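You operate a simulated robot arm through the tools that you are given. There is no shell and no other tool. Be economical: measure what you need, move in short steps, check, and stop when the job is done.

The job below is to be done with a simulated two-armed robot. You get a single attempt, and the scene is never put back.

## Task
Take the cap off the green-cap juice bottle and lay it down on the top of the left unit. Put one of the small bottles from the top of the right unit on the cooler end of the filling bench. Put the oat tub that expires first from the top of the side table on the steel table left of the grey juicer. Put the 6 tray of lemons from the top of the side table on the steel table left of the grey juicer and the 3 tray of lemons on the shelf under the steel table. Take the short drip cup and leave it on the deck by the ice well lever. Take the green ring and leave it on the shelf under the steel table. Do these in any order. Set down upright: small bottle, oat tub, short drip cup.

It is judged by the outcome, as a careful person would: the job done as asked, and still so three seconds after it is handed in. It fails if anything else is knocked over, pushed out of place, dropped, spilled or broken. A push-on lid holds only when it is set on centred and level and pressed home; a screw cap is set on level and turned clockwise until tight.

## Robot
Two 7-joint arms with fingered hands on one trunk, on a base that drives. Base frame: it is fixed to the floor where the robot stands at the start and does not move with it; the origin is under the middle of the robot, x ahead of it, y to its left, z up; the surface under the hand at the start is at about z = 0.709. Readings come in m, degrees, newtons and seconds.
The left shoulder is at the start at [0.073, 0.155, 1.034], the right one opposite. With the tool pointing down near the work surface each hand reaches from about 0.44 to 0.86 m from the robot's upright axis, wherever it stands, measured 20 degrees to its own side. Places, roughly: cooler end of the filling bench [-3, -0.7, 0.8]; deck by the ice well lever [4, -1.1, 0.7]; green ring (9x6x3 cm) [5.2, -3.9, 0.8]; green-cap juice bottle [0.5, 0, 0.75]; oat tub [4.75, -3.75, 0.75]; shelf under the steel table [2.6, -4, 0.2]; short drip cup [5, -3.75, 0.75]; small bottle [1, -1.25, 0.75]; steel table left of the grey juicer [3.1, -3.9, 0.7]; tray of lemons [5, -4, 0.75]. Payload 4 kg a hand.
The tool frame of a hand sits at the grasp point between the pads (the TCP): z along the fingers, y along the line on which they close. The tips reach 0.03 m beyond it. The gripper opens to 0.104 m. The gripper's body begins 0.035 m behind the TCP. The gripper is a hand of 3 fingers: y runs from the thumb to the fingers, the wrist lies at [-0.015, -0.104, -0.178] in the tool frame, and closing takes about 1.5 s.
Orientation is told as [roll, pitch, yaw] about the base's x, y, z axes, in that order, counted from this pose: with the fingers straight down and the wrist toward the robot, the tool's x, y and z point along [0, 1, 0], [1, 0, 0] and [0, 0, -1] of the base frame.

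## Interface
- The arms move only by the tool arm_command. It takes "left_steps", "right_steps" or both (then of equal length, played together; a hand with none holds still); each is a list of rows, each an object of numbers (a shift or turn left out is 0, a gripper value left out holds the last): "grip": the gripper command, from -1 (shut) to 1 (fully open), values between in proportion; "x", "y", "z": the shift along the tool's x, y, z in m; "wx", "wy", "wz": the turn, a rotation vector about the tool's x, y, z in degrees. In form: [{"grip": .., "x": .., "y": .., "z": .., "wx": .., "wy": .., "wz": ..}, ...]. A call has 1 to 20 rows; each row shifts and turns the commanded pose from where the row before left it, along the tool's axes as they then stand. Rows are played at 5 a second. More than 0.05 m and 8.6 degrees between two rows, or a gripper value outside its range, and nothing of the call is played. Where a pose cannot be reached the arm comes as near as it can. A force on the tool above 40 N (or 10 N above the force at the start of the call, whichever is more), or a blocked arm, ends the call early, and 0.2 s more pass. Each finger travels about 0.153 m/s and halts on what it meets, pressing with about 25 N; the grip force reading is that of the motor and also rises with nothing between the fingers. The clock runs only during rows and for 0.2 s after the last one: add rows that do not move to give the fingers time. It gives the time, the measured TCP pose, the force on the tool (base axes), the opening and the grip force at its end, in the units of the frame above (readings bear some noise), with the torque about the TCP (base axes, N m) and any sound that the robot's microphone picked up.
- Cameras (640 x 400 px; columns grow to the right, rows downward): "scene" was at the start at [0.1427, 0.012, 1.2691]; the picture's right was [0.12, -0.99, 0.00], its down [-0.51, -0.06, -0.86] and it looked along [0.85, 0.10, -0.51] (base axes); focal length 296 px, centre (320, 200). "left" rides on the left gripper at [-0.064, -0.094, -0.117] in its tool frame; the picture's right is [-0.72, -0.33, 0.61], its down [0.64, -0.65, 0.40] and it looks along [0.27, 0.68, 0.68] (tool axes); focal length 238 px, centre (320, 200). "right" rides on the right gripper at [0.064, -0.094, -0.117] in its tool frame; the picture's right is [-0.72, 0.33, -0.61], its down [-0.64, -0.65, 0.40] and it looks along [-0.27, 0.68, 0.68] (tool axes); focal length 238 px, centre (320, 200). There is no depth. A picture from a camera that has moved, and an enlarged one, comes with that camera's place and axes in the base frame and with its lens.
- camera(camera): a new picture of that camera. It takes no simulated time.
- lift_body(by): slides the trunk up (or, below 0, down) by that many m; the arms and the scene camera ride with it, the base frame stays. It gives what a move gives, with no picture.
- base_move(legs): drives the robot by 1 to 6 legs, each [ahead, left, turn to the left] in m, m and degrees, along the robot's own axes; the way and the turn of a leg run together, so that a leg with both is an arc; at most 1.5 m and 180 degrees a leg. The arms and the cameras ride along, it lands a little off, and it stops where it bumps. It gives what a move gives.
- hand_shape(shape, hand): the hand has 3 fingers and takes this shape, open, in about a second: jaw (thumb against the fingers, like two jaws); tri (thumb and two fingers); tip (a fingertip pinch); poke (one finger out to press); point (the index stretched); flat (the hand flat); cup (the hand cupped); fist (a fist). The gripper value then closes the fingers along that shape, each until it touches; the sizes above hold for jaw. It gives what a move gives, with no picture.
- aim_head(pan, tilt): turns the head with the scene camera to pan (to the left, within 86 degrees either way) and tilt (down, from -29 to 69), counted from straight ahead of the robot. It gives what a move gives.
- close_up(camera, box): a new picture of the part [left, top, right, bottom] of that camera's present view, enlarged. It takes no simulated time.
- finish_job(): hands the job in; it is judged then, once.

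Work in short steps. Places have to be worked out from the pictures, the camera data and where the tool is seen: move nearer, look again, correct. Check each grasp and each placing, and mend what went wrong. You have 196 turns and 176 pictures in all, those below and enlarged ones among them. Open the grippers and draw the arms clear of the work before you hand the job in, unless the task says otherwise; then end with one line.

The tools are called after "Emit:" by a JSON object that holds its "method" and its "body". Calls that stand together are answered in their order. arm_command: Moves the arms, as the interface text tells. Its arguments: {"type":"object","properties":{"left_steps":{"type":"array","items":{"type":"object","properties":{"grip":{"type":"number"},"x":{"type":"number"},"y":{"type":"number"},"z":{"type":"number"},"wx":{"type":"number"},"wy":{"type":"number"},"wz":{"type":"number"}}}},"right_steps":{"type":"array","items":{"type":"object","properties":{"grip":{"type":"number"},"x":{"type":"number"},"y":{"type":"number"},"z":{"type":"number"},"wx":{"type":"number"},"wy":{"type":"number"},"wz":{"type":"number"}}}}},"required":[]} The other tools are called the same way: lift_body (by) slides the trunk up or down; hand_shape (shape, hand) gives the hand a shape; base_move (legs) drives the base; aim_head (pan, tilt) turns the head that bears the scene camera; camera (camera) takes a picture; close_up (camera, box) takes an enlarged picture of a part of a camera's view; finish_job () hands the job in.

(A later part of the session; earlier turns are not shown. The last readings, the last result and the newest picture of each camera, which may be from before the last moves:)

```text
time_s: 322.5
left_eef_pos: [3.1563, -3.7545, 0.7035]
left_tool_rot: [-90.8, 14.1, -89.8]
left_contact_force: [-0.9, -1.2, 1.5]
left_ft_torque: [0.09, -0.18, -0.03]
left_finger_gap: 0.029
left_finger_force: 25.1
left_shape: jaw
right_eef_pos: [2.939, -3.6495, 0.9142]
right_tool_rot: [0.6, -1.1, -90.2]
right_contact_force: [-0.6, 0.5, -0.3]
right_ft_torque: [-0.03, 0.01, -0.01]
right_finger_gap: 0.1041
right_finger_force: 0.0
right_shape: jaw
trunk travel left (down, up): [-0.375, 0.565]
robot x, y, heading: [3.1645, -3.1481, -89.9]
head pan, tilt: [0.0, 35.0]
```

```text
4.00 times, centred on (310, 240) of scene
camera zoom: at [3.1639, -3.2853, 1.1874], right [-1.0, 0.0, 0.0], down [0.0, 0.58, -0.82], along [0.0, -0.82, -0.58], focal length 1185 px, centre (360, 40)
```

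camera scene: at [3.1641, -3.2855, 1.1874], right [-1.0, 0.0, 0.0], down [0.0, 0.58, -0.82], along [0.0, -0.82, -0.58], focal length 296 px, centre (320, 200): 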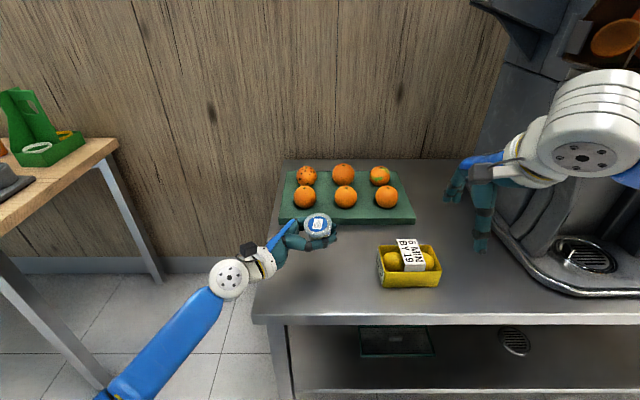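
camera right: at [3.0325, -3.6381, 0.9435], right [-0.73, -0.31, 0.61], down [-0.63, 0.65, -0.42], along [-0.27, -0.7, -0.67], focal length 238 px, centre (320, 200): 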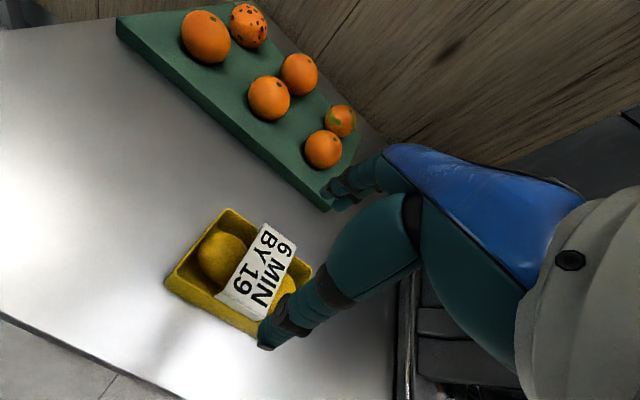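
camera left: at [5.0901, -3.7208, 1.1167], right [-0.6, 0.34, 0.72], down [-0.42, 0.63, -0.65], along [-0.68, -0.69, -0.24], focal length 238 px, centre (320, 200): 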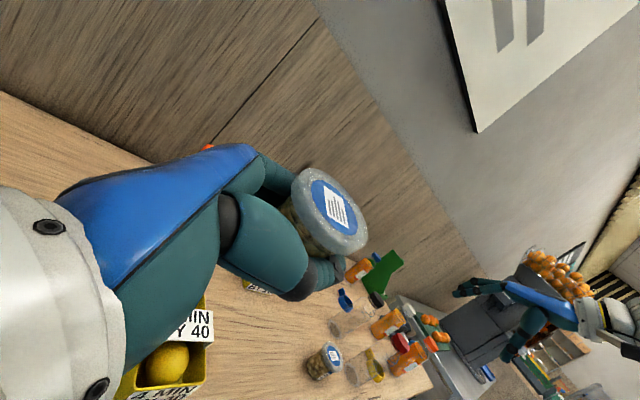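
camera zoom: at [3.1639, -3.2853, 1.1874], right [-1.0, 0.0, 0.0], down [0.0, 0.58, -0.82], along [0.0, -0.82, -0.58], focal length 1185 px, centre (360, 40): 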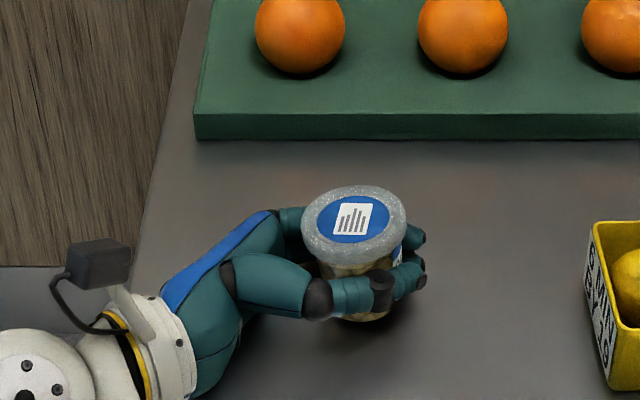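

Light contact has begun. I'll go 2 mm more, open slowly and withdraw to the left.

Emit:
{"method": "arm_command", "body": {"left_steps": [{"x": 0.0019, "y": 0.0005}, {}, {"grip": -0.6}, {"grip": -0.4}, {"grip": -0.2}, {"grip": 0.1}, {"grip": 0.5}, {"grip": 1}, {}, {}, {}, {"z": -0.02}, {"z": -0.03}, {"z": -0.04}, {"z": -0.04}, {}]}}

Emit:
{"method": "camera", "body": {"camera": "scene"}}

```text
time_s: 325.1
left_eef_pos: [3.1667, -3.7535, 0.705]
left_tool_rot: [-91.3, 14.1, -90.3]
left_contact_force: [-4.3, 3.6, 11.6]
left_ft_torque: [0.84, -1.01, 0.53]
left_finger_gap: 0.1041
left_finger_force: 0.1
left_shape: jaw
right_eef_pos: [2.9394, -3.6466, 0.9132]
right_tool_rot: [0.6, -1.4, -90.1]
right_contact_force: [0.6, 0.0, 0.1]
right_ft_torque: [0.01, 0.02, -0.02]
right_finger_gap: 0.1039
right_finger_force: 0.1
right_shape: jaw
trunk travel left (down, up): [-0.375, 0.565]
robot x, y, heading: [3.1622, -3.1456, -89.9]
head pan, tilt: [0.0, 35.0]
stopped in row 12 (left hand): the force on the tool passed its limit at 59 N (the readings are from after the stop); the commanded pose is now the measured one
```

```text
36 pictures are left
camera scene: at [3.1632, -3.284, 1.1872], right [-1.0, 0.0, 0.0], down [0.0, 0.57, -0.82], along [0.0, -0.82, -0.57], focal length 296 px, centre (320, 200)
```

scene: 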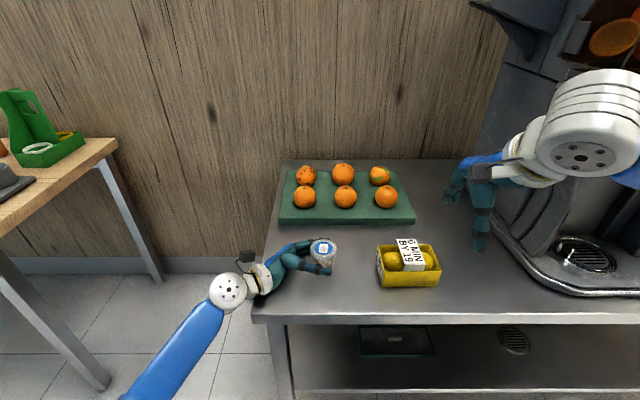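

The hand's lower edge is scraping the tabletop because of the tilt. The tub is free between the fingers, so I raise 1.5 cm straight up and then withdraw.

Emit:
{"method": "arm_command", "body": {"left_steps": [{"x": -0.0096, "y": -0.0028}, {"x": -0.0067, "y": -0.0019}, {}, {"z": -0.02}, {"z": -0.03}, {"z": -0.04}, {"z": -0.04}, {}]}}

Emit:
{"method": "close_up", "body": {"camera": "scene", "box": [220, 150, 460, 320]}}

```text
time_s: 326.9
left_eef_pos: [3.2986, -3.7537, 0.7176]
left_tool_rot: [-91.0, 14.1, -90.2]
left_contact_force: [0.1, -0.3, -0.1]
left_ft_torque: [0.0, -0.01, 0.0]
left_finger_gap: 0.1039
left_finger_force: 0.0
left_shape: jaw
right_eef_pos: [2.9386, -3.6478, 0.9131]
right_tool_rot: [0.6, -1.3, -90.3]
right_contact_force: [0.2, 0.0, -0.6]
right_ft_torque: [-0.01, -0.04, -0.01]
right_finger_gap: 0.1038
right_finger_force: 0.0
right_shape: jaw
trunk travel left (down, up): [-0.375, 0.565]
robot x, y, heading: [3.1664, -3.1441, -90.1]
head pan, tilt: [0.0, 35.0]
```

```text
2.35 times, centred on (340, 235) of scene
camera zoom: at [3.1641, -3.2853, 1.1874], right [-1.0, 0.0, 0.0], down [0.0, 0.58, -0.82], along [0.0, -0.82, -0.58], focal length 697 px, centre (273, 118)
```

zoom: 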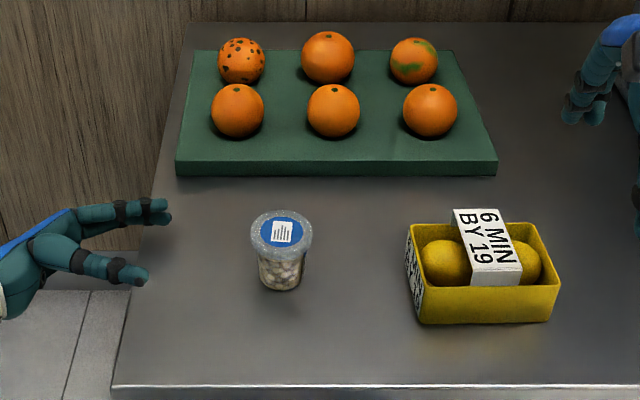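

The 09 FEB tub stands upright and the 6 tray is placed, both left of the juicer. Next are the ring and the 3 tray. I'll raise the left hand, back off, and restore its pose and the trunk height.

Emit:
{"method": "arm_command", "body": {"left_steps": [{"x": -0.04}, {"x": -0.04}, {"x": -0.04}, {"wz": 8}, {"wz": 8}, {}]}}

Emit:
{"method": "base_move", "body": {"legs": [[-0.45, 0, 0]]}}

Emit:
{"method": "arm_command", "body": {"left_steps": [{"x": -0.045}, {"x": -0.045}, {"x": -0.045}, {"x": -0.045}, {"wy": 8.2}, {"wy": 8.2}, {"wy": 8.2}, {"wy": 8.2}, {"wy": 8.2}, {"wy": 8.2}, {"wy": 8.2}, {"wy": 8.2}, {"wy": 8.2}, {"wy": 8.2}, {"wy": 8}, {}]}}

Emit:
{"method": "lift_body", "body": {"by": 0.12}}

Emit:
{"method": "base_move", "body": {"legs": [[0, 1.1, 0], [0, 1.1, 0]]}}

```text
time_s: 328.3
left_eef_pos: [3.3014, -3.7837, 0.8342]
left_tool_rot: [-91.0, -1.8, -89.8]
left_contact_force: [-0.1, 1.1, -0.1]
left_ft_torque: [0.0, -0.02, 0.0]
left_finger_gap: 0.1037
left_finger_force: 0.1
left_shape: jaw
right_eef_pos: [2.9389, -3.6464, 0.9143]
right_tool_rot: [0.6, -1.3, -90.3]
right_contact_force: [-0.1, 1.0, 0.9]
right_ft_torque: [0.0, 0.01, -0.03]
right_finger_gap: 0.1039
right_finger_force: 0.1
right_shape: jaw
trunk travel left (down, up): [-0.375, 0.565]
robot x, y, heading: [3.1662, -3.1468, -89.9]
head pan, tilt: [0.0, 35.0]
```

```text
time_s: 331.1
left_eef_pos: [3.3022, -3.3266, 0.8339]
left_tool_rot: [-91.1, -1.9, -89.8]
left_contact_force: [0.2, 0.3, 0.1]
left_ft_torque: [0.0, 0.01, 0.02]
left_finger_gap: 0.104
left_finger_force: 0.1
left_shape: jaw
right_eef_pos: [2.9386, -3.1926, 0.9145]
right_tool_rot: [0.6, -1.3, -90.2]
right_contact_force: [0.0, 0.5, 0.2]
right_ft_torque: [0.01, -0.02, 0.0]
right_finger_gap: 0.1039
right_finger_force: 0.0
right_shape: jaw
trunk travel left (down, up): [-0.375, 0.565]
robot x, y, heading: [3.165, -2.6901, -90.1]
head pan, tilt: [0.0, 35.0]
```

```text
time_s: 334.5
left_eef_pos: [3.3053, -3.32, 1.0142]
left_tool_rot: [-0.8, -1.9, -89.8]
left_contact_force: [-0.6, 0.2, -0.3]
left_ft_torque: [0.0, -0.01, 0.01]
left_finger_gap: 0.1039
left_finger_force: 0.0
left_shape: jaw
right_eef_pos: [2.9398, -3.1918, 0.9149]
right_tool_rot: [0.6, -1.3, -90.3]
right_contact_force: [0.2, 0.1, 0.0]
right_ft_torque: [0.02, 0.02, 0.0]
right_finger_gap: 0.104
right_finger_force: 0.0
right_shape: jaw
trunk travel left (down, up): [-0.375, 0.565]
robot x, y, heading: [3.1654, -2.6905, -90.2]
head pan, tilt: [0.0, 35.0]
```

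```text
time_s: 336.0
left_eef_pos: [3.3053, -3.3223, 1.1345]
left_tool_rot: [-1.0, -1.8, -89.9]
left_contact_force: [-0.5, 0.2, -0.1]
left_ft_torque: [0.01, -0.04, -0.02]
left_finger_gap: 0.1036
left_finger_force: 0.1
left_shape: jaw
right_eef_pos: [2.9374, -3.1918, 1.035]
right_tool_rot: [0.6, -1.4, -90.2]
right_contact_force: [-0.3, 0.2, 0.2]
right_ft_torque: [-0.02, 0.0, 0.0]
right_finger_gap: 0.1037
right_finger_force: 0.1
right_shape: jaw
trunk travel left (down, up): [-0.495, 0.445]
robot x, y, heading: [3.1623, -2.6883, -90.0]
head pan, tilt: [0.0, 35.0]
```

```text
time_s: 346.9
left_eef_pos: [5.4798, -3.3981, 1.1356]
left_tool_rot: [-0.9, -1.8, -92.4]
left_contact_force: [0.5, 0.5, 0.4]
left_ft_torque: [0.01, 0.0, -0.02]
left_finger_gap: 0.1039
left_finger_force: 0.0
left_shape: jaw
right_eef_pos: [5.1197, -3.2542, 1.0342]
right_tool_rot: [0.7, -1.3, -92.9]
right_contact_force: [1.3, 0.1, -0.3]
right_ft_torque: [0.0, 0.03, -0.01]
right_finger_gap: 0.1037
right_finger_force: 0.1
right_shape: jaw
trunk travel left (down, up): [-0.495, 0.445]
robot x, y, heading: [5.3717, -2.7651, -92.5]
head pan, tilt: [0.0, 35.0]
```

I'm at [5.37, -2.77]. I'll tuck the left hand inward away from the shelf rack, then drive forward to y≈-3.40.

Emit:
{"method": "arm_command", "body": {"left_steps": [{"x": -0.04, "y": -0.025}, {"x": -0.04, "y": -0.025}, {"x": -0.04, "y": -0.025}, {"y": -0.04}, {}]}}

Emit:
{"method": "base_move", "body": {"legs": [[0.3, 0, 2.5], [0.33, 0, 0]]}}

Emit:
{"method": "camera", "body": {"camera": "scene"}}

```text
time_s: 348.1
left_eef_pos: [5.3677, -3.278, 1.1349]
left_tool_rot: [-1.1, -1.9, -92.4]
left_contact_force: [-0.5, 1.1, -0.7]
left_ft_torque: [0.0, 0.01, 0.0]
left_finger_gap: 0.1039
left_finger_force: 0.1
left_shape: jaw
right_eef_pos: [5.1228, -3.2527, 1.0354]
right_tool_rot: [0.5, -1.4, -92.8]
right_contact_force: [0.3, -0.1, -0.6]
right_ft_torque: [-0.02, 0.02, 0.01]
right_finger_gap: 0.1039
right_finger_force: 0.0
right_shape: jaw
trunk travel left (down, up): [-0.495, 0.445]
robot x, y, heading: [5.3716, -2.7608, -92.7]
head pan, tilt: [0.0, 35.0]
```

```text
time_s: 351.9
left_eef_pos: [5.3755, -3.9154, 1.135]
left_tool_rot: [-1.1, -2.1, -90.2]
left_contact_force: [-0.5, 0.6, 0.7]
left_ft_torque: [0.04, 0.03, -0.02]
left_finger_gap: 0.1039
left_finger_force: 0.1
left_shape: jaw
right_eef_pos: [5.131, -3.8986, 1.0358]
right_tool_rot: [0.5, -1.6, -90.6]
right_contact_force: [0.3, 0.2, 0.8]
right_ft_torque: [0.01, -0.01, 0.0]
right_finger_gap: 0.1038
right_finger_force: 0.1
right_shape: jaw
trunk travel left (down, up): [-0.495, 0.445]
robot x, y, heading: [5.361, -3.3974, -90.5]
head pan, tilt: [0.0, 35.0]
```

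```text
34 pictures are left
camera scene: at [5.3585, -3.5404, 1.3075], right [-1.0, 0.01, 0.0], down [0.0, 0.57, -0.82], along [0.0, -0.82, -0.57], focal length 296 px, centre (320, 200)
```

scene: 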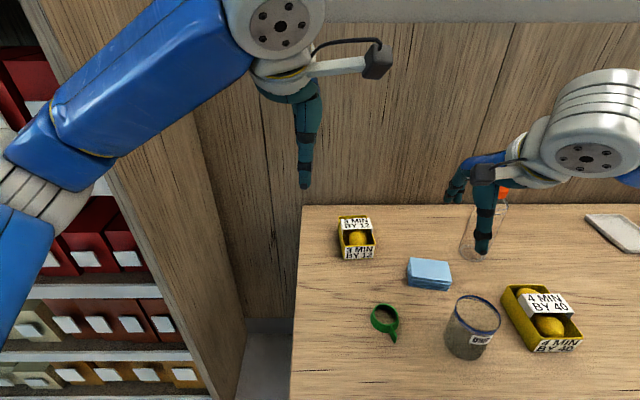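

The ring is at about [5.230, -3.898] with its handle toward me; the 3 tray is centred near [5.26, -4.14]. I'll move the right hand aside and bring the left over the ring at yaw -70° so the fingers avoid the handle.

Emit:
{"method": "arm_command", "body": {"right_steps": [{"x": -0.04}, {"x": -0.04}, {"x": -0.04}, {}, {}, {}, {}, {}, {}, {}, {}, {}, {}, {}, {}, {}, {}, {}, {}], "left_steps": [{}, {"x": -0.04}, {"x": -0.04}, {"x": -0.04}, {"x": -0.025, "y": -0.018}, {"wz": 8}, {"wz": 8}, {"wz": 8}, {"wz": 8}, {"wz": 8}, {"wz": 8}, {"wz": 8}, {"wz": 8}, {"wz": 6}, {"z": 0.045}, {"z": 0.045}, {"z": 0.045}, {"z": 0.045}, {}]}}

Emit:
{"method": "camera", "body": {"camera": "left"}}

```text
time_s: 355.9
left_eef_pos: [5.2278, -3.9039, 0.9543]
left_tool_rot: [1.7, -1.6, -160.3]
left_contact_force: [-0.4, -0.2, -0.2]
left_ft_torque: [0.02, -0.01, -0.04]
left_finger_gap: 0.1041
left_finger_force: 0.1
left_shape: jaw
right_eef_pos: [5.0109, -3.8946, 1.0324]
right_tool_rot: [0.6, -1.5, -90.6]
right_contact_force: [0.9, -0.1, 0.5]
right_ft_torque: [-0.03, 0.0, -0.02]
right_finger_gap: 0.1038
right_finger_force: 0.1
right_shape: jaw
trunk travel left (down, up): [-0.495, 0.445]
robot x, y, heading: [5.3597, -3.4014, -90.3]
head pan, tilt: [0.0, 35.0]
```

```text
33 pictures are left
camera left: at [5.2957, -3.8078, 1.0674], right [0.05, 0.76, -0.64], down [0.82, -0.4, -0.4], along [-0.56, -0.51, -0.65], focal length 238 px, centre (320, 200)
```

left: 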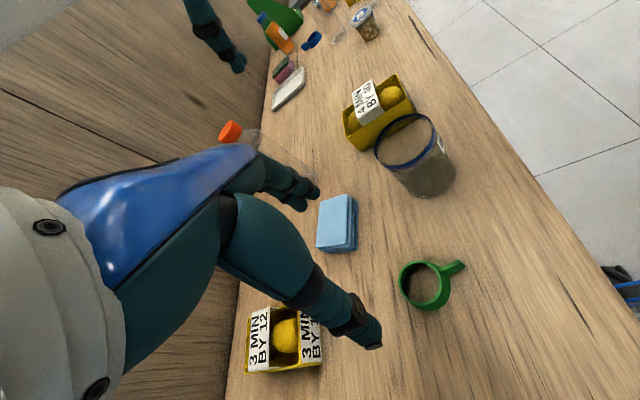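

The ring estimate matches within mm. I'll descend to just above it and then to grip height.

Emit:
{"method": "arm_command", "body": {"left_steps": [{"x": -0.007, "y": -0.002, "z": 0.03}, {"z": 0.04}, {"z": 0.04}, {"z": 0.03}, {}]}}

Emit:
{"method": "camera", "body": {"camera": "left"}}

```text
time_s: 357.1
left_eef_pos: [5.2252, -3.8991, 0.8167]
left_tool_rot: [1.7, -1.7, -160.1]
left_contact_force: [-0.6, -0.7, -0.3]
left_ft_torque: [-0.02, 0.01, 0.05]
left_finger_gap: 0.1039
left_finger_force: 0.1
left_shape: jaw
right_eef_pos: [5.0119, -3.8959, 1.0323]
right_tool_rot: [0.5, -1.5, -90.6]
right_contact_force: [-0.6, 0.4, 0.2]
right_ft_torque: [0.0, 0.0, 0.0]
right_finger_gap: 0.1038
right_finger_force: 0.1
right_shape: jaw
trunk travel left (down, up): [-0.495, 0.445]
robot x, y, heading: [5.3626, -3.3996, -90.5]
head pan, tilt: [0.0, 35.0]
```

```text
32 pictures are left
camera left: at [5.2946, -3.8028, 0.929], right [0.05, 0.76, -0.64], down [0.82, -0.4, -0.4], along [-0.56, -0.51, -0.65], focal length 238 px, centre (320, 200)
```

left: 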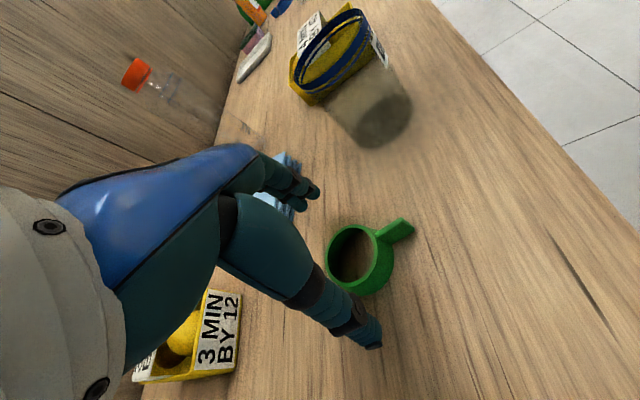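

The ring is centred between the fingers. I'll lower to z≈0.783 and close.

Emit:
{"method": "arm_command", "body": {"left_steps": [{"x": -0.004, "z": 0.02}, {"z": 0.013}, {}, {"grip": 0.3}, {}, {"grip": -1}, {}, {}, {}, {}, {"z": -0.03}, {"z": -0.04}, {"z": -0.04}, {"z": -0.04}, {}]}}

Emit:
{"method": "camera", "body": {"camera": "left"}}

```text
time_s: 360.3
left_eef_pos: [5.2238, -3.891, 0.9349]
left_tool_rot: [1.6, -1.6, -160.3]
left_contact_force: [1.2, 0.1, -0.8]
left_ft_torque: [-0.01, 0.02, 0.0]
left_finger_gap: 0.0457
left_finger_force: 25.6
left_shape: jaw
right_eef_pos: [5.0107, -3.8964, 1.0318]
right_tool_rot: [0.6, -1.5, -90.5]
right_contact_force: [0.2, -0.7, 0.5]
right_ft_torque: [0.0, 0.01, 0.01]
right_finger_gap: 0.1038
right_finger_force: 0.1
right_shape: jaw
trunk travel left (down, up): [-0.495, 0.445]
robot x, y, heading: [5.3581, -3.3997, -90.5]
head pan, tilt: [0.0, 35.0]
```

```text
31 pictures are left
camera left: at [5.2928, -3.7949, 1.0474], right [0.05, 0.76, -0.64], down [0.82, -0.4, -0.4], along [-0.56, -0.51, -0.65], focal length 238 px, centre (320, 200)
```

left: 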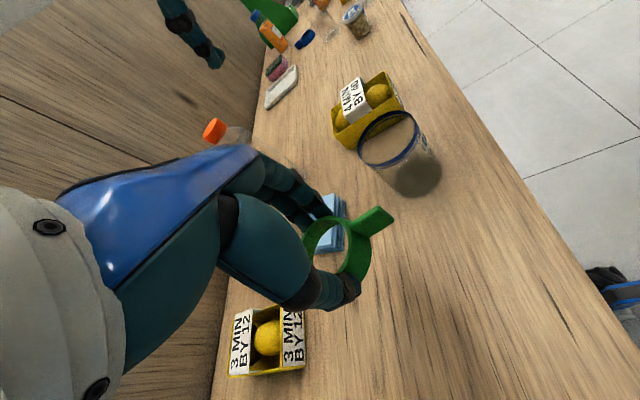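

The ring is held. I'll lift it away to my left, then take the closed right hand behind the 3 tray.

Emit:
{"method": "arm_command", "body": {"left_steps": [{"z": -0.045}, {"z": -0.045}, {"z": -0.045}, {"z": -0.045}, {"wz": -8}, {"wz": -8}, {"wz": -8}, {"wz": -8}, {"wz": -8}, {"wz": -8}, {"wz": -8}, {"wz": -8}, {"wz": -6}, {"x": 0.045}, {"x": 0.045}, {"x": 0.045}, {"x": 0.045}, {"x": 0.03}, {}, {}]}}

Emit:
{"method": "arm_command", "body": {"right_steps": [{"grip": -1, "x": 0.045}, {"x": 0.045}, {"x": 0.045}, {"x": 0.045, "y": 0.02}, {"x": 0.035, "y": 0.035}, {"x": 0.032, "y": 0.035}, {"y": 0.045}, {"y": 0.045}, {"y": 0.045}, {"y": 0.045}, {"y": 0.045}, {"y": 0.018}, {}, {}]}}

Emit:
{"method": "camera", "body": {"camera": "right"}}

```text
time_s: 364.5
left_eef_pos: [5.439, -3.8876, 1.111]
left_tool_rot: [-0.9, -2.1, -90.2]
left_contact_force: [0.3, 1.1, 0.5]
left_ft_torque: [0.0, -0.01, 0.0]
left_finger_gap: 0.0458
left_finger_force: 24.9
left_shape: jaw
right_eef_pos: [5.0107, -3.8955, 1.0322]
right_tool_rot: [0.6, -1.5, -90.6]
right_contact_force: [0.3, 0.5, 0.4]
right_ft_torque: [0.04, -0.02, 0.03]
right_finger_gap: 0.1041
right_finger_force: 0.1
right_shape: jaw
trunk travel left (down, up): [-0.495, 0.445]
robot x, y, heading: [5.3612, -3.4013, -90.6]
head pan, tilt: [0.0, 35.0]
```

```text
time_s: 367.5
left_eef_pos: [5.4389, -3.8868, 1.1106]
left_tool_rot: [-1.0, -2.0, -90.2]
left_contact_force: [-0.6, -0.9, 0.1]
left_ft_torque: [0.0, 0.0, 0.0]
left_finger_gap: 0.0456
left_finger_force: 24.4
left_shape: jaw
right_eef_pos: [5.2543, -4.2268, 1.0488]
right_tool_rot: [0.6, -1.5, -90.6]
right_contact_force: [0.6, 0.1, 0.7]
right_ft_torque: [0.02, 0.01, 0.0]
right_finger_gap: 0.0001
right_finger_force: 24.7
right_shape: jaw
right hand out of reach, approached as far as the arm can: row 12
trunk travel left (down, up): [-0.495, 0.445]
robot x, y, heading: [5.3593, -3.4035, -90.2]
head pan, tilt: [0.0, 35.0]
```

```text
30 pictures are left
camera right: at [5.3177, -4.1308, 1.1638], right [-0.73, -0.3, 0.61], down [-0.63, 0.65, -0.43], along [-0.27, -0.7, -0.66], focal length 238 px, centre (320, 200)
```

right: 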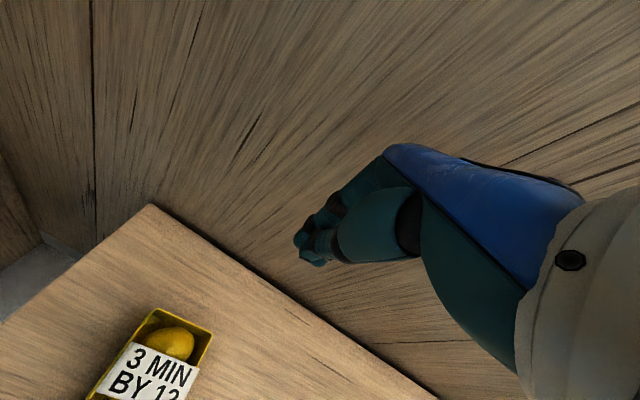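

My closed fingers are about 3.5 cm behind the tray's back edge. I'll shift 1 cm left, descend, then pull the tray 20 cm toward me.

Emit:
{"method": "arm_command", "body": {"right_steps": [{"x": 0.012}, {"z": 0.045}, {"z": 0.045}, {"z": 0.045}, {"z": 0.045}, {"z": 0.045}, {"z": 0.025}, {"z": 0.006}, {}]}}

Emit:
{"method": "arm_command", "body": {"right_steps": [{"y": -0.012}, {"y": -0.012}, {"y": -0.012}, {"y": -0.012}, {"y": -0.012}, {"y": -0.012}, {"y": -0.012}, {"y": -0.012}, {"y": -0.012}, {"y": -0.012}, {"y": -0.012}, {"y": -0.012}, {"y": -0.012}, {"y": -0.012}, {"y": -0.012}, {"y": -0.012}, {"y": -0.012}, {"y": -0.012}, {}]}}

Emit:
{"method": "arm_command", "body": {"right_steps": [{"y": 0.015}, {"z": -0.045}, {"z": -0.045}, {"z": -0.045}, {"z": -0.045}, {"grip": 1}, {}, {}]}}

Emit:
{"method": "camera", "body": {"camera": "scene"}}

```text
time_s: 369.5
left_eef_pos: [5.439, -3.8873, 1.1106]
left_tool_rot: [-1.0, -2.1, -90.2]
left_contact_force: [0.2, 0.3, 0.3]
left_ft_torque: [0.01, 0.03, -0.02]
left_finger_gap: 0.0456
left_finger_force: 25.0
left_shape: jaw
right_eef_pos: [5.2688, -4.2182, 0.7834]
right_tool_rot: [0.6, -1.6, -90.5]
right_contact_force: [0.3, -0.4, -0.5]
right_ft_torque: [0.04, -0.01, 0.0]
right_finger_gap: 0.0
right_finger_force: 25.0
right_shape: jaw
right hand out of reach, approached as far as the arm can: row 1, 6, 7
trunk travel left (down, up): [-0.495, 0.445]
robot x, y, heading: [5.3588, -3.4039, -90.6]
head pan, tilt: [0.0, 35.0]
```

```text
time_s: 373.3
left_eef_pos: [5.4402, -3.8847, 1.1109]
left_tool_rot: [-1.1, -2.2, -90.2]
left_contact_force: [-1.0, -0.1, -0.6]
left_ft_torque: [0.02, 0.0, 0.02]
left_finger_gap: 0.0456
left_finger_force: 24.9
left_shape: jaw
right_eef_pos: [5.2746, -4.0286, 0.7806]
right_tool_rot: [1.0, -2.6, -90.4]
right_contact_force: [-0.2, 4.5, 10.8]
right_ft_torque: [0.13, 0.09, -0.01]
right_finger_gap: 0.0002
right_finger_force: 25.2
right_shape: jaw
right hand out of reach, approached as far as the arm can: row 1, 2
trunk travel left (down, up): [-0.495, 0.445]
robot x, y, heading: [5.3612, -3.4006, -90.5]
head pan, tilt: [0.0, 35.0]
stopped in row 18 (right hand): the force on the tool passed its limit at 40 N (the readings are from after the stop); the commanded pose is now the measured one
```

```text
time_s: 375.1
left_eef_pos: [5.4399, -3.886, 1.1114]
left_tool_rot: [-1.0, -2.2, -90.1]
left_contact_force: [0.0, -0.3, -0.2]
left_ft_torque: [0.01, 0.03, 0.0]
left_finger_gap: 0.0455
left_finger_force: 25.1
left_shape: jaw
right_eef_pos: [5.2725, -4.0371, 0.9577]
right_tool_rot: [0.8, -2.3, -90.5]
right_contact_force: [-0.8, 0.4, -0.6]
right_ft_torque: [0.02, -0.01, 0.01]
right_finger_gap: 0.1035
right_finger_force: 0.0
right_shape: jaw
trunk travel left (down, up): [-0.495, 0.445]
robot x, y, heading: [5.3598, -3.4019, -90.6]
head pan, tilt: [0.0, 35.0]
```

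```text
29 pictures are left
camera scene: at [5.3597, -3.5419, 1.3073], right [-1.0, 0.01, 0.0], down [0.0, 0.58, -0.82], along [-0.01, -0.82, -0.58], focal length 296 px, centre (320, 200)
```

scene: 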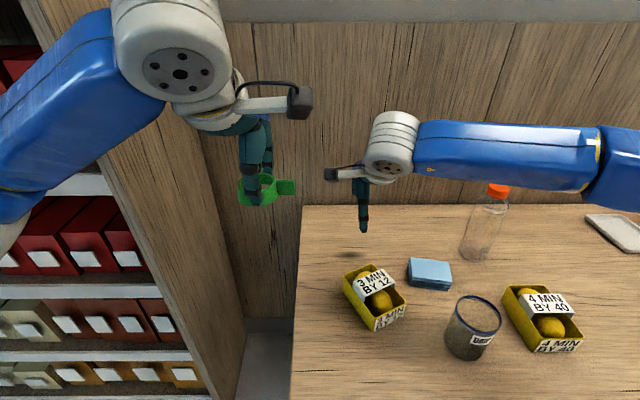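

The tray came forward but turned about 23°; its centre is now near [5.243, -3.936]. The right hand can match it with yaw -67°. I'll move the left hand out to the left first, then try.

Emit:
{"method": "arm_command", "body": {"left_steps": [{"x": 0.04, "y": -0.025}, {"x": 0.04, "y": -0.025}, {"x": 0.04, "y": -0.025}, {"x": 0.03, "y": -0.025}, {"x": 0.03}, {}]}}

Emit:
{"method": "arm_command", "body": {"right_steps": [{"y": -0.045}, {"y": -0.045}, {"y": -0.012, "x": -0.03}, {"wz": 8}, {"wz": 8}, {"wz": 8}, {"wz": 8}, {"wz": 8}, {"wz": 8}, {"wz": 8}, {"wz": 8}, {"wz": 3}, {}]}}

Emit:
{"method": "camera", "body": {"camera": "right"}}

```text
time_s: 376.5
left_eef_pos: [5.6215, -3.788, 1.105]
left_tool_rot: [-1.1, -2.2, -90.2]
left_contact_force: [0.1, 0.3, 0.5]
left_ft_torque: [0.01, -0.03, -0.01]
left_finger_gap: 0.0455
left_finger_force: 25.2
left_shape: jaw
right_eef_pos: [5.2733, -4.0372, 0.9573]
right_tool_rot: [0.8, -2.2, -90.5]
right_contact_force: [0.1, 0.7, 0.3]
right_ft_torque: [0.02, 0.04, -0.03]
right_finger_gap: 0.1035
right_finger_force: 0.1
right_shape: jaw
trunk travel left (down, up): [-0.495, 0.445]
robot x, y, heading: [5.3583, -3.4042, -90.3]
head pan, tilt: [0.0, 35.0]
```

```text
time_s: 379.3
left_eef_pos: [5.6226, -3.7868, 1.1048]
left_tool_rot: [-1.1, -2.3, -90.1]
left_contact_force: [-0.5, 0.3, -0.6]
left_ft_torque: [-0.01, 0.02, -0.02]
left_finger_gap: 0.0454
left_finger_force: 25.1
left_shape: jaw
right_eef_pos: [5.2436, -3.9342, 0.9532]
right_tool_rot: [2.4, -0.2, -157.5]
right_contact_force: [-0.3, -0.6, 0.3]
right_ft_torque: [-0.01, 0.02, -0.01]
right_finger_gap: 0.1038
right_finger_force: 0.1
right_shape: jaw
trunk travel left (down, up): [-0.495, 0.445]
robot x, y, heading: [5.3625, -3.4049, -90.3]
head pan, tilt: [0.0, 35.0]
```

```text
28 pictures are left
camera right: at [5.3525, -3.9536, 1.0737], right [-0.58, 0.56, 0.58], down [0.36, 0.83, -0.43], along [-0.73, -0.04, -0.69], focal length 238 px, centre (320, 200)
```

right: 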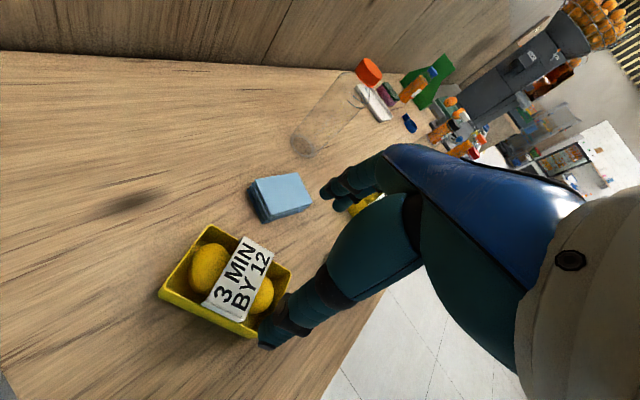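

Yaw -67° works. The tray is centred near [5.244, -3.942] at about 26°. I'll correct and descend to TCP≈0.812, a bit higher than before so the palm doesn't wedge on the card.

Emit:
{"method": "arm_command", "body": {"right_steps": [{"x": 0.007, "y": 0.0035, "wz": -3}, {"z": 0.04}, {"z": 0.04}, {"z": 0.03}, {"z": 0.02}, {"z": 0.012}, {}]}}

Emit:
{"method": "camera", "body": {"camera": "right"}}

Emit:
{"method": "close_up", "body": {"camera": "scene", "box": [300, 200, 460, 350]}}

```text
time_s: 380.9
left_eef_pos: [5.6224, -3.786, 1.104]
left_tool_rot: [-1.2, -2.2, -90.1]
left_contact_force: [0.0, -1.2, -0.3]
left_ft_torque: [0.02, -0.01, 0.04]
left_finger_gap: 0.0453
left_finger_force: 25.0
left_shape: jaw
right_eef_pos: [5.2444, -3.9468, 0.8135]
right_tool_rot: [2.3, -0.2, -154.3]
right_contact_force: [1.2, 0.8, 1.3]
right_ft_torque: [0.0, -0.01, 0.0]
right_finger_gap: 0.1039
right_finger_force: 0.1
right_shape: jaw
trunk travel left (down, up): [-0.495, 0.445]
robot x, y, heading: [5.3617, -3.4035, -90.1]
head pan, tilt: [0.0, 35.0]
```

```text
27 pictures are left
camera right: at [5.3548, -3.96, 0.9318], right [-0.61, 0.53, 0.58], down [0.32, 0.84, -0.43], along [-0.72, -0.08, -0.69], focal length 238 px, centre (320, 200)
```

right: 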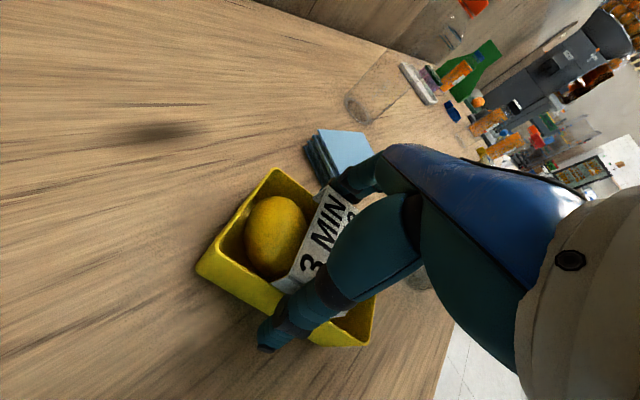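

```text
2.67 times, centred on (380, 275) of scene
camera zoom: at [5.3615, -3.5413, 1.3074], right [-1.0, 0.01, 0.0], down [0.0, 0.58, -0.82], along [-0.01, -0.82, -0.58], focal length 790 px, centre (160, 0)
```

zoom: 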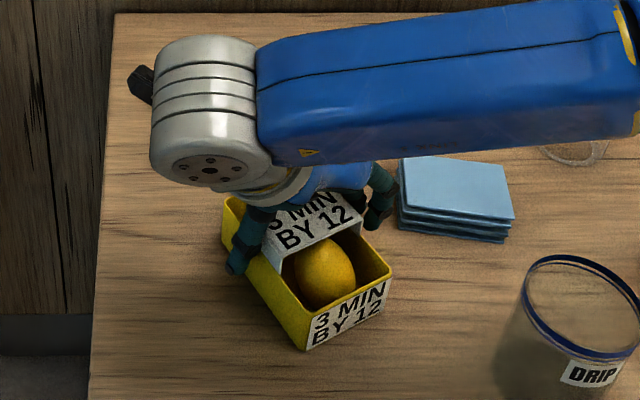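

The fingers straddle both walls with the palm just above the card. I'll lower 7 mm and close, then lift.

Emit:
{"method": "arm_command", "body": {"right_steps": [{"z": 0.007}, {}, {"grip": 0.7}, {}, {"grip": 0.3}, {}, {"grip": -1}, {}, {}, {}, {}, {}]}}

Emit:
{"method": "arm_command", "body": {"right_steps": [{"z": -0.01}, {"z": -0.02}, {"z": -0.03}, {"z": -0.04}, {"z": -0.04}, {"z": -0.04}, {}]}}

Emit:
{"method": "camera", "body": {"camera": "scene"}}

```text
time_s: 383.5
left_eef_pos: [5.6218, -3.7858, 1.1037]
left_tool_rot: [-1.2, -2.1, -90.2]
left_contact_force: [0.0, -0.1, 0.1]
left_ft_torque: [-0.01, 0.0, -0.03]
left_finger_gap: 0.0454
left_finger_force: 25.1
left_shape: jaw
right_eef_pos: [5.2457, -3.9477, 0.8052]
right_tool_rot: [2.5, -0.4, -154.5]
right_contact_force: [0.2, 0.5, 1.3]
right_ft_torque: [0.01, 0.1, -0.02]
right_finger_gap: 0.0756
right_finger_force: 24.8
right_shape: jaw
trunk travel left (down, up): [-0.495, 0.445]
robot x, y, heading: [5.3657, -3.4, -90.5]
head pan, tilt: [0.0, 35.0]
```

```text
time_s: 385.1
left_eef_pos: [5.622, -3.7868, 1.1047]
left_tool_rot: [-1.1, -2.1, -90.3]
left_contact_force: [-0.1, 0.2, 0.0]
left_ft_torque: [0.0, 0.03, 0.03]
left_finger_gap: 0.0456
left_finger_force: 24.4
left_shape: jaw
right_eef_pos: [5.2411, -3.9429, 0.9836]
right_tool_rot: [2.3, -0.3, -154.5]
right_contact_force: [0.0, -0.1, -2.5]
right_ft_torque: [0.02, -0.01, -0.02]
right_finger_gap: 0.0753
right_finger_force: 25.1
right_shape: jaw
trunk travel left (down, up): [-0.495, 0.445]
robot x, y, heading: [5.3601, -3.4042, -90.3]
head pan, tilt: [0.0, 35.0]
```

```text
25 pictures are left
camera scene: at [5.3611, -3.5423, 1.3072], right [-1.0, 0.01, 0.0], down [0.0, 0.58, -0.82], along [-0.01, -0.82, -0.58], focal length 296 px, centre (320, 200)
```

scene: 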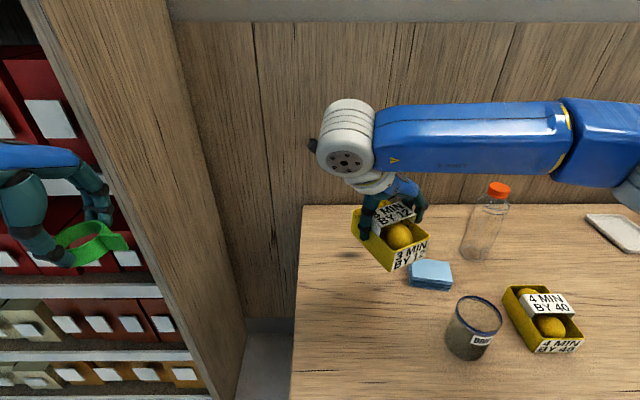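

The 3 tray is held level (2.5 N). I'll back off, straighten the right hand, tuck the left, and strafe to the steel table at x≈2.9.

Emit:
{"method": "base_move", "body": {"legs": [[-0.75, 0, 0]]}}

Emit:
{"method": "arm_command", "body": {"right_steps": [{"wz": -8}, {"wz": -8}, {"wz": -8}, {"wz": -8}, {"wz": -8}, {"wz": -8}, {"wz": -8}, {"wz": -8}, {"x": -0.04}, {"x": -0.04}, {"x": -0.02}, {}], "left_steps": [{"x": -0.03}, {"x": -0.03}, {"x": -0.02, "y": 0.03}, {"y": 0.04}, {"y": 0.03}, {}, {}, {}, {}, {}, {}, {}]}}

Emit:
{"method": "base_move", "body": {"legs": [[0, -1.23, 0], [0, -1.23, 0]]}}

Emit:
{"method": "lift_body", "body": {"by": -0.45}}

Emit:
{"method": "aim_head", "body": {"pan": 0, "tilt": 20}}

Emit:
{"method": "camera", "body": {"camera": "scene"}}

```text
time_s: 389.2
left_eef_pos: [5.6273, -3.0352, 1.1038]
left_tool_rot: [-1.1, -2.0, -90.0]
left_contact_force: [-0.5, 0.2, 0.0]
left_ft_torque: [0.01, 0.02, -0.02]
left_finger_gap: 0.0454
left_finger_force: 24.9
left_shape: jaw
right_eef_pos: [5.2462, -3.1916, 0.9842]
right_tool_rot: [2.3, -0.2, -154.2]
right_contact_force: [-0.2, 0.7, -2.3]
right_ft_torque: [-0.03, 0.02, 0.0]
right_finger_gap: 0.0756
right_finger_force: 24.8
right_shape: jaw
trunk travel left (down, up): [-0.495, 0.445]
robot x, y, heading: [5.3643, -2.6456, -90.1]
head pan, tilt: [0.0, 35.0]
```

```text
time_s: 391.8
left_eef_pos: [5.5449, -3.1335, 1.1095]
left_tool_rot: [-1.0, -2.3, -90.0]
left_contact_force: [1.0, 0.4, 0.7]
left_ft_torque: [0.02, 0.02, -0.01]
left_finger_gap: 0.0451
left_finger_force: 24.8
left_shape: jaw
right_eef_pos: [5.1455, -3.1897, 0.9831]
right_tool_rot: [0.8, -2.3, -90.2]
right_contact_force: [0.6, -0.4, -1.7]
right_ft_torque: [-0.02, -0.01, -0.02]
right_finger_gap: 0.0758
right_finger_force: 25.0
right_shape: jaw
trunk travel left (down, up): [-0.495, 0.445]
robot x, y, heading: [5.3656, -2.6496, -90.0]
head pan, tilt: [0.0, 35.0]
```

```text
time_s: 403.9
left_eef_pos: [3.0541, -3.0857, 1.109]
left_tool_rot: [-1.1, -2.3, -91.7]
left_contact_force: [0.6, -0.6, -0.4]
left_ft_torque: [0.03, -0.01, 0.0]
left_finger_gap: 0.0452
left_finger_force: 24.6
left_shape: jaw
right_eef_pos: [2.6546, -3.1313, 0.9838]
right_tool_rot: [0.8, -2.3, -92.1]
right_contact_force: [0.4, -0.1, -2.1]
right_ft_torque: [0.03, 0.01, 0.01]
right_finger_gap: 0.0756
right_finger_force: 24.9
right_shape: jaw
trunk travel left (down, up): [-0.495, 0.445]
robot x, y, heading: [2.8893, -2.5978, -91.9]
head pan, tilt: [0.0, 35.0]
```

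```text
refused: -0.45 is not a number from -0.4 to 0.4
```

```text
time_s: 404.6
left_eef_pos: [3.0531, -3.0842, 1.1102]
left_tool_rot: [-1.0, -2.3, -91.7]
left_contact_force: [0.0, -1.0, 0.1]
left_ft_torque: [-0.02, -0.01, -0.04]
left_finger_gap: 0.0451
left_finger_force: 25.3
left_shape: jaw
right_eef_pos: [2.6525, -3.1296, 0.9832]
right_tool_rot: [0.9, -2.4, -92.0]
right_contact_force: [0.4, -0.1, -1.5]
right_ft_torque: [0.01, 0.01, -0.01]
right_finger_gap: 0.0757
right_finger_force: 24.7
right_shape: jaw
trunk travel left (down, up): [-0.495, 0.445]
robot x, y, heading: [2.8901, -2.5987, -92.0]
head pan, tilt: [0.0, 20.0]
```

```text
24 pictures are left
camera scene: at [2.8829, -2.7437, 1.3311], right [-1.0, 0.03, 0.0], down [0.01, 0.34, -0.94], along [-0.03, -0.94, -0.35], focal length 296 px, centre (320, 200)
```

scene: 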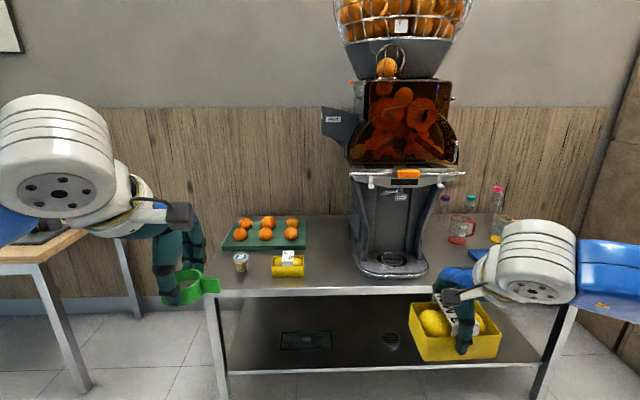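

Shelf layout: a green tray at x 2.80–3.04, a grate at x≈2.46–2.54, and free gaps at x≈2.67 and x≈3.14. The 3 tray goes at x≈2.67 and the ring at x≈3.14. I'll lower the trunk, then both hands, while still in front of the table.

Emit:
{"method": "lift_body", "body": {"by": -0.4}}

Emit:
{"method": "lift_body", "body": {"by": -0.09}}

Emit:
{"method": "arm_command", "body": {"right_steps": [{"z": 0.035}, {"z": 0.035}, {"z": 0.035}, {"z": 0.035}, {"z": 0.035}, {"z": 0.025}, {}, {}, {}], "left_steps": [{"z": 0.04}, {"z": 0.04}, {"z": 0.04}, {"z": 0.04}, {"z": 0.04}, {"z": 0.04}, {"z": 0.04}, {"z": 0.03}, {}]}}

Emit:
{"method": "camera", "body": {"camera": "scene"}}

```text
time_s: 408.5
left_eef_pos: [3.0543, -3.0848, 0.71]
left_tool_rot: [-1.1, -2.3, -91.7]
left_contact_force: [0.1, 0.3, 0.2]
left_ft_torque: [0.01, -0.01, 0.03]
left_finger_gap: 0.0453
left_finger_force: 24.7
left_shape: jaw
right_eef_pos: [2.6516, -3.1291, 0.5836]
right_tool_rot: [0.9, -2.4, -92.0]
right_contact_force: [-0.5, -0.2, -1.7]
right_ft_torque: [0.01, -0.04, 0.0]
right_finger_gap: 0.0756
right_finger_force: 24.7
right_shape: jaw
trunk travel left (down, up): [-0.095, 0.845]
robot x, y, heading: [2.8867, -2.5983, -91.6]
head pan, tilt: [0.0, 20.0]
```

```text
time_s: 409.7
left_eef_pos: [3.0525, -3.085, 0.6206]
left_tool_rot: [-1.0, -2.4, -91.7]
left_contact_force: [-0.2, 0.1, -0.2]
left_ft_torque: [0.0, -0.01, 0.0]
left_finger_gap: 0.0452
left_finger_force: 24.7
left_shape: jaw
right_eef_pos: [2.6519, -3.1286, 0.4936]
right_tool_rot: [0.9, -2.4, -92.0]
right_contact_force: [-0.8, -0.4, -1.3]
right_ft_torque: [0.0, 0.01, 0.0]
right_finger_gap: 0.0758
right_finger_force: 25.6
right_shape: jaw
trunk travel left (down, up): [-0.005, 0.935]
robot x, y, heading: [2.8917, -2.5952, -91.8]
head pan, tilt: [0.0, 20.0]
```

```text
time_s: 411.7
left_eef_pos: [3.0476, -3.0968, 0.3092]
left_tool_rot: [-1.0, -2.2, -91.8]
left_contact_force: [0.1, 0.0, 0.2]
left_ft_torque: [0.02, 0.02, -0.01]
left_finger_gap: 0.0451
left_finger_force: 25.3
left_shape: jaw
right_eef_pos: [2.6572, -3.1404, 0.293]
right_tool_rot: [0.9, -2.4, -92.0]
right_contact_force: [-1.5, 0.3, -2.2]
right_ft_torque: [0.01, 0.02, 0.0]
right_finger_gap: 0.0755
right_finger_force: 25.4
right_shape: jaw
trunk travel left (down, up): [-0.005, 0.935]
robot x, y, heading: [2.8906, -2.5988, -92.2]
head pan, tilt: [0.0, 20.0]
```

```text
23 pictures are left
camera scene: at [2.8828, -2.7424, 0.8412], right [-1.0, 0.03, 0.0], down [0.01, 0.34, -0.94], along [-0.03, -0.94, -0.34], focal length 296 px, centre (320, 200)
```

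scene: 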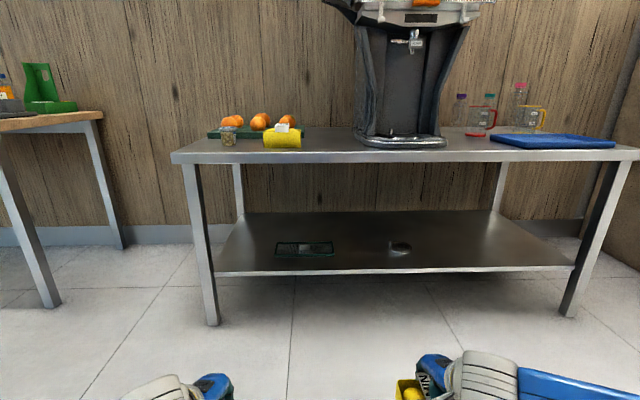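

I have a clear view: shelf front edge at y≈-3.71, z≈0.20, and tabletop underside at about 0.64. I'll spread the left hand out to x≈3.14 and creep forward under the table.

Emit:
{"method": "arm_command", "body": {"left_steps": [{"x": 0.04}, {"x": 0.035}, {"y": 0.02}, {}]}}

Emit:
{"method": "base_move", "body": {"legs": [[0.3, 0, 2.0], [0.2, 0, 0]]}}

Emit:
{"method": "camera", "body": {"camera": "right"}}

```text
time_s: 412.7
left_eef_pos: [3.1221, -3.1188, 0.3103]
left_tool_rot: [-1.0, -2.4, -91.7]
left_contact_force: [0.7, 0.4, -0.4]
left_ft_torque: [0.0, 0.02, -0.03]
left_finger_gap: 0.0449
left_finger_force: 24.7
left_shape: jaw
right_eef_pos: [2.6575, -3.1403, 0.2921]
right_tool_rot: [0.8, -2.5, -92.0]
right_contact_force: [-0.3, 0.5, -1.5]
right_ft_torque: [0.01, -0.04, -0.03]
right_finger_gap: 0.0757
right_finger_force: 25.3
right_shape: jaw
trunk travel left (down, up): [-0.005, 0.935]
robot x, y, heading: [2.8897, -2.5978, -91.9]
head pan, tilt: [0.0, 20.0]
```

```text
time_s: 416.0
left_eef_pos: [3.1365, -3.6135, 0.31]
left_tool_rot: [-0.9, -2.3, -89.7]
left_contact_force: [-0.1, 0.3, 0.3]
left_ft_torque: [0.02, -0.02, 0.0]
left_finger_gap: 0.045
left_finger_force: 25.2
left_shape: jaw
right_eef_pos: [2.6729, -3.6495, 0.2938]
right_tool_rot: [0.8, -2.4, -89.9]
right_contact_force: [0.3, 0.3, -1.8]
right_ft_torque: [-0.01, 0.0, 0.02]
right_finger_gap: 0.0759
right_finger_force: 24.7
right_shape: jaw
trunk travel left (down, up): [-0.005, 0.935]
robot x, y, heading: [2.8834, -3.0997, -89.7]
head pan, tilt: [0.0, 20.0]
```

```text
22 pictures are left
camera right: at [2.7338, -3.5521, 0.4069], right [-0.73, -0.3, 0.62], down [-0.64, 0.63, -0.44], along [-0.26, -0.71, -0.65], focal length 238 px, centre (320, 200)
```

right: 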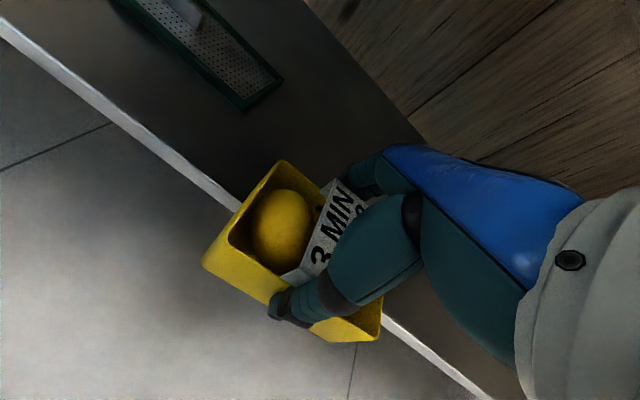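

The gap is clear. I'll creep 0.135 m further, then lower both hands gently toward the shelf.

Emit:
{"method": "base_move", "body": {"legs": [[0.135, 0, 0]]}}

Emit:
{"method": "arm_command", "body": {"right_steps": [{"z": 0.01}, {"z": 0.006}, {"z": 0.004}, {"z": 0.004}, {"z": 0.004}, {"z": 0.004}, {}]}}

Emit:
{"method": "camera", "body": {"camera": "right"}}

```text
time_s: 417.3
left_eef_pos: [3.1364, -3.7449, 0.31]
left_tool_rot: [-1.0, -2.3, -89.7]
left_contact_force: [0.3, -0.6, 0.8]
left_ft_torque: [0.02, -0.01, -0.02]
left_finger_gap: 0.0451
left_finger_force: 24.8
left_shape: jaw
right_eef_pos: [2.6718, -3.7818, 0.294]
right_tool_rot: [0.8, -2.5, -90.1]
right_contact_force: [0.2, -0.1, -1.5]
right_ft_torque: [0.01, -0.01, 0.01]
right_finger_gap: 0.0757
right_finger_force: 25.1
right_shape: jaw
trunk travel left (down, up): [-0.005, 0.935]
robot x, y, heading: [2.8855, -3.2364, -89.7]
head pan, tilt: [0.0, 20.0]
```

```text
time_s: 418.8
left_eef_pos: [3.1358, -3.7432, 0.3115]
left_tool_rot: [-1.1, -2.6, -89.9]
left_contact_force: [-0.2, 0.1, -0.6]
left_ft_torque: [-0.04, 0.01, 0.02]
left_finger_gap: 0.0449
left_finger_force: 24.9
left_shape: jaw
right_eef_pos: [2.674, -3.7886, 0.2727]
right_tool_rot: [0.9, -3.8, -90.0]
right_contact_force: [-1.7, 4.6, 21.0]
right_ft_torque: [0.4, -0.03, -0.03]
right_finger_gap: 0.0727
right_finger_force: 24.8
right_shape: jaw
trunk travel left (down, up): [-0.005, 0.935]
robot x, y, heading: [2.8826, -3.234, -89.9]
head pan, tilt: [0.0, 20.0]
stopped in row 7 (right hand): the force on the tool passed its limit at 40 N (the readings are from after the stop); the commanded pose is now the measured one
```

```text
21 pictures are left
camera right: at [2.7353, -3.687, 0.3836], right [-0.73, -0.29, 0.62], down [-0.63, 0.62, -0.46], along [-0.26, -0.73, -0.64], focal length 238 px, centre (320, 200)
```

right: 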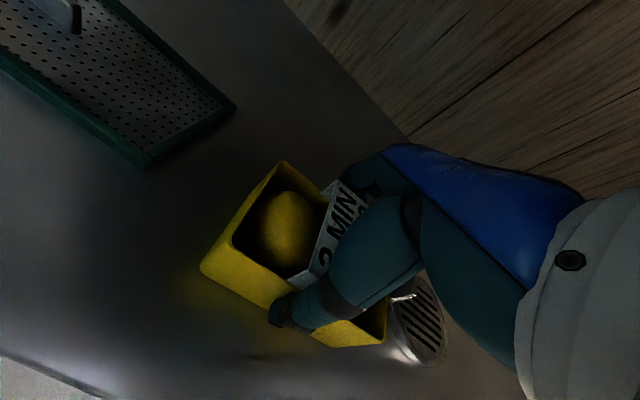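

The tray touched the shelf at TCP 0.273, about 7 cm clear of the grate. I'll relieve, open, rock slightly in case the card catches, and rise 5 cm.

Emit:
{"method": "arm_command", "body": {"right_steps": [{"z": -0.003}, {"grip": 0.2}, {}, {"grip": 0.6}, {"grip": 1}, {}, {}, {"wx": 4, "z": -0.003}, {"wx": -4}, {"wx": -4, "z": -0.003}, {"wx": 4}, {"z": -0.01}, {"z": -0.02}, {"z": -0.02}, {}]}}

Emit:
{"method": "camera", "body": {"camera": "right"}}

```text
time_s: 422.0
left_eef_pos: [3.1372, -3.7444, 0.3104]
left_tool_rot: [-1.0, -2.5, -89.8]
left_contact_force: [0.7, 0.5, -1.1]
left_ft_torque: [0.06, -0.04, -0.04]
left_finger_gap: 0.0449
left_finger_force: 25.2
left_shape: jaw
right_eef_pos: [2.6714, -3.7815, 0.326]
right_tool_rot: [0.9, -3.2, -90.0]
right_contact_force: [-0.4, -0.2, 0.0]
right_ft_torque: [0.04, -0.01, 0.03]
right_finger_gap: 0.1037
right_finger_force: 0.0
right_shape: jaw
trunk travel left (down, up): [-0.005, 0.935]
robot x, y, heading: [2.8846, -3.2364, -90.1]
head pan, tilt: [0.0, 20.0]
```

```text
20 pictures are left
camera right: at [2.7338, -3.6827, 0.4386], right [-0.73, -0.29, 0.62], down [-0.63, 0.63, -0.45], along [-0.26, -0.72, -0.64], focal length 238 px, centre (320, 200)
```

right: 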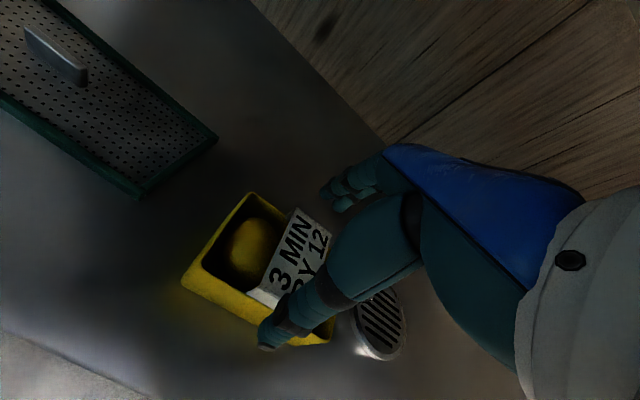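

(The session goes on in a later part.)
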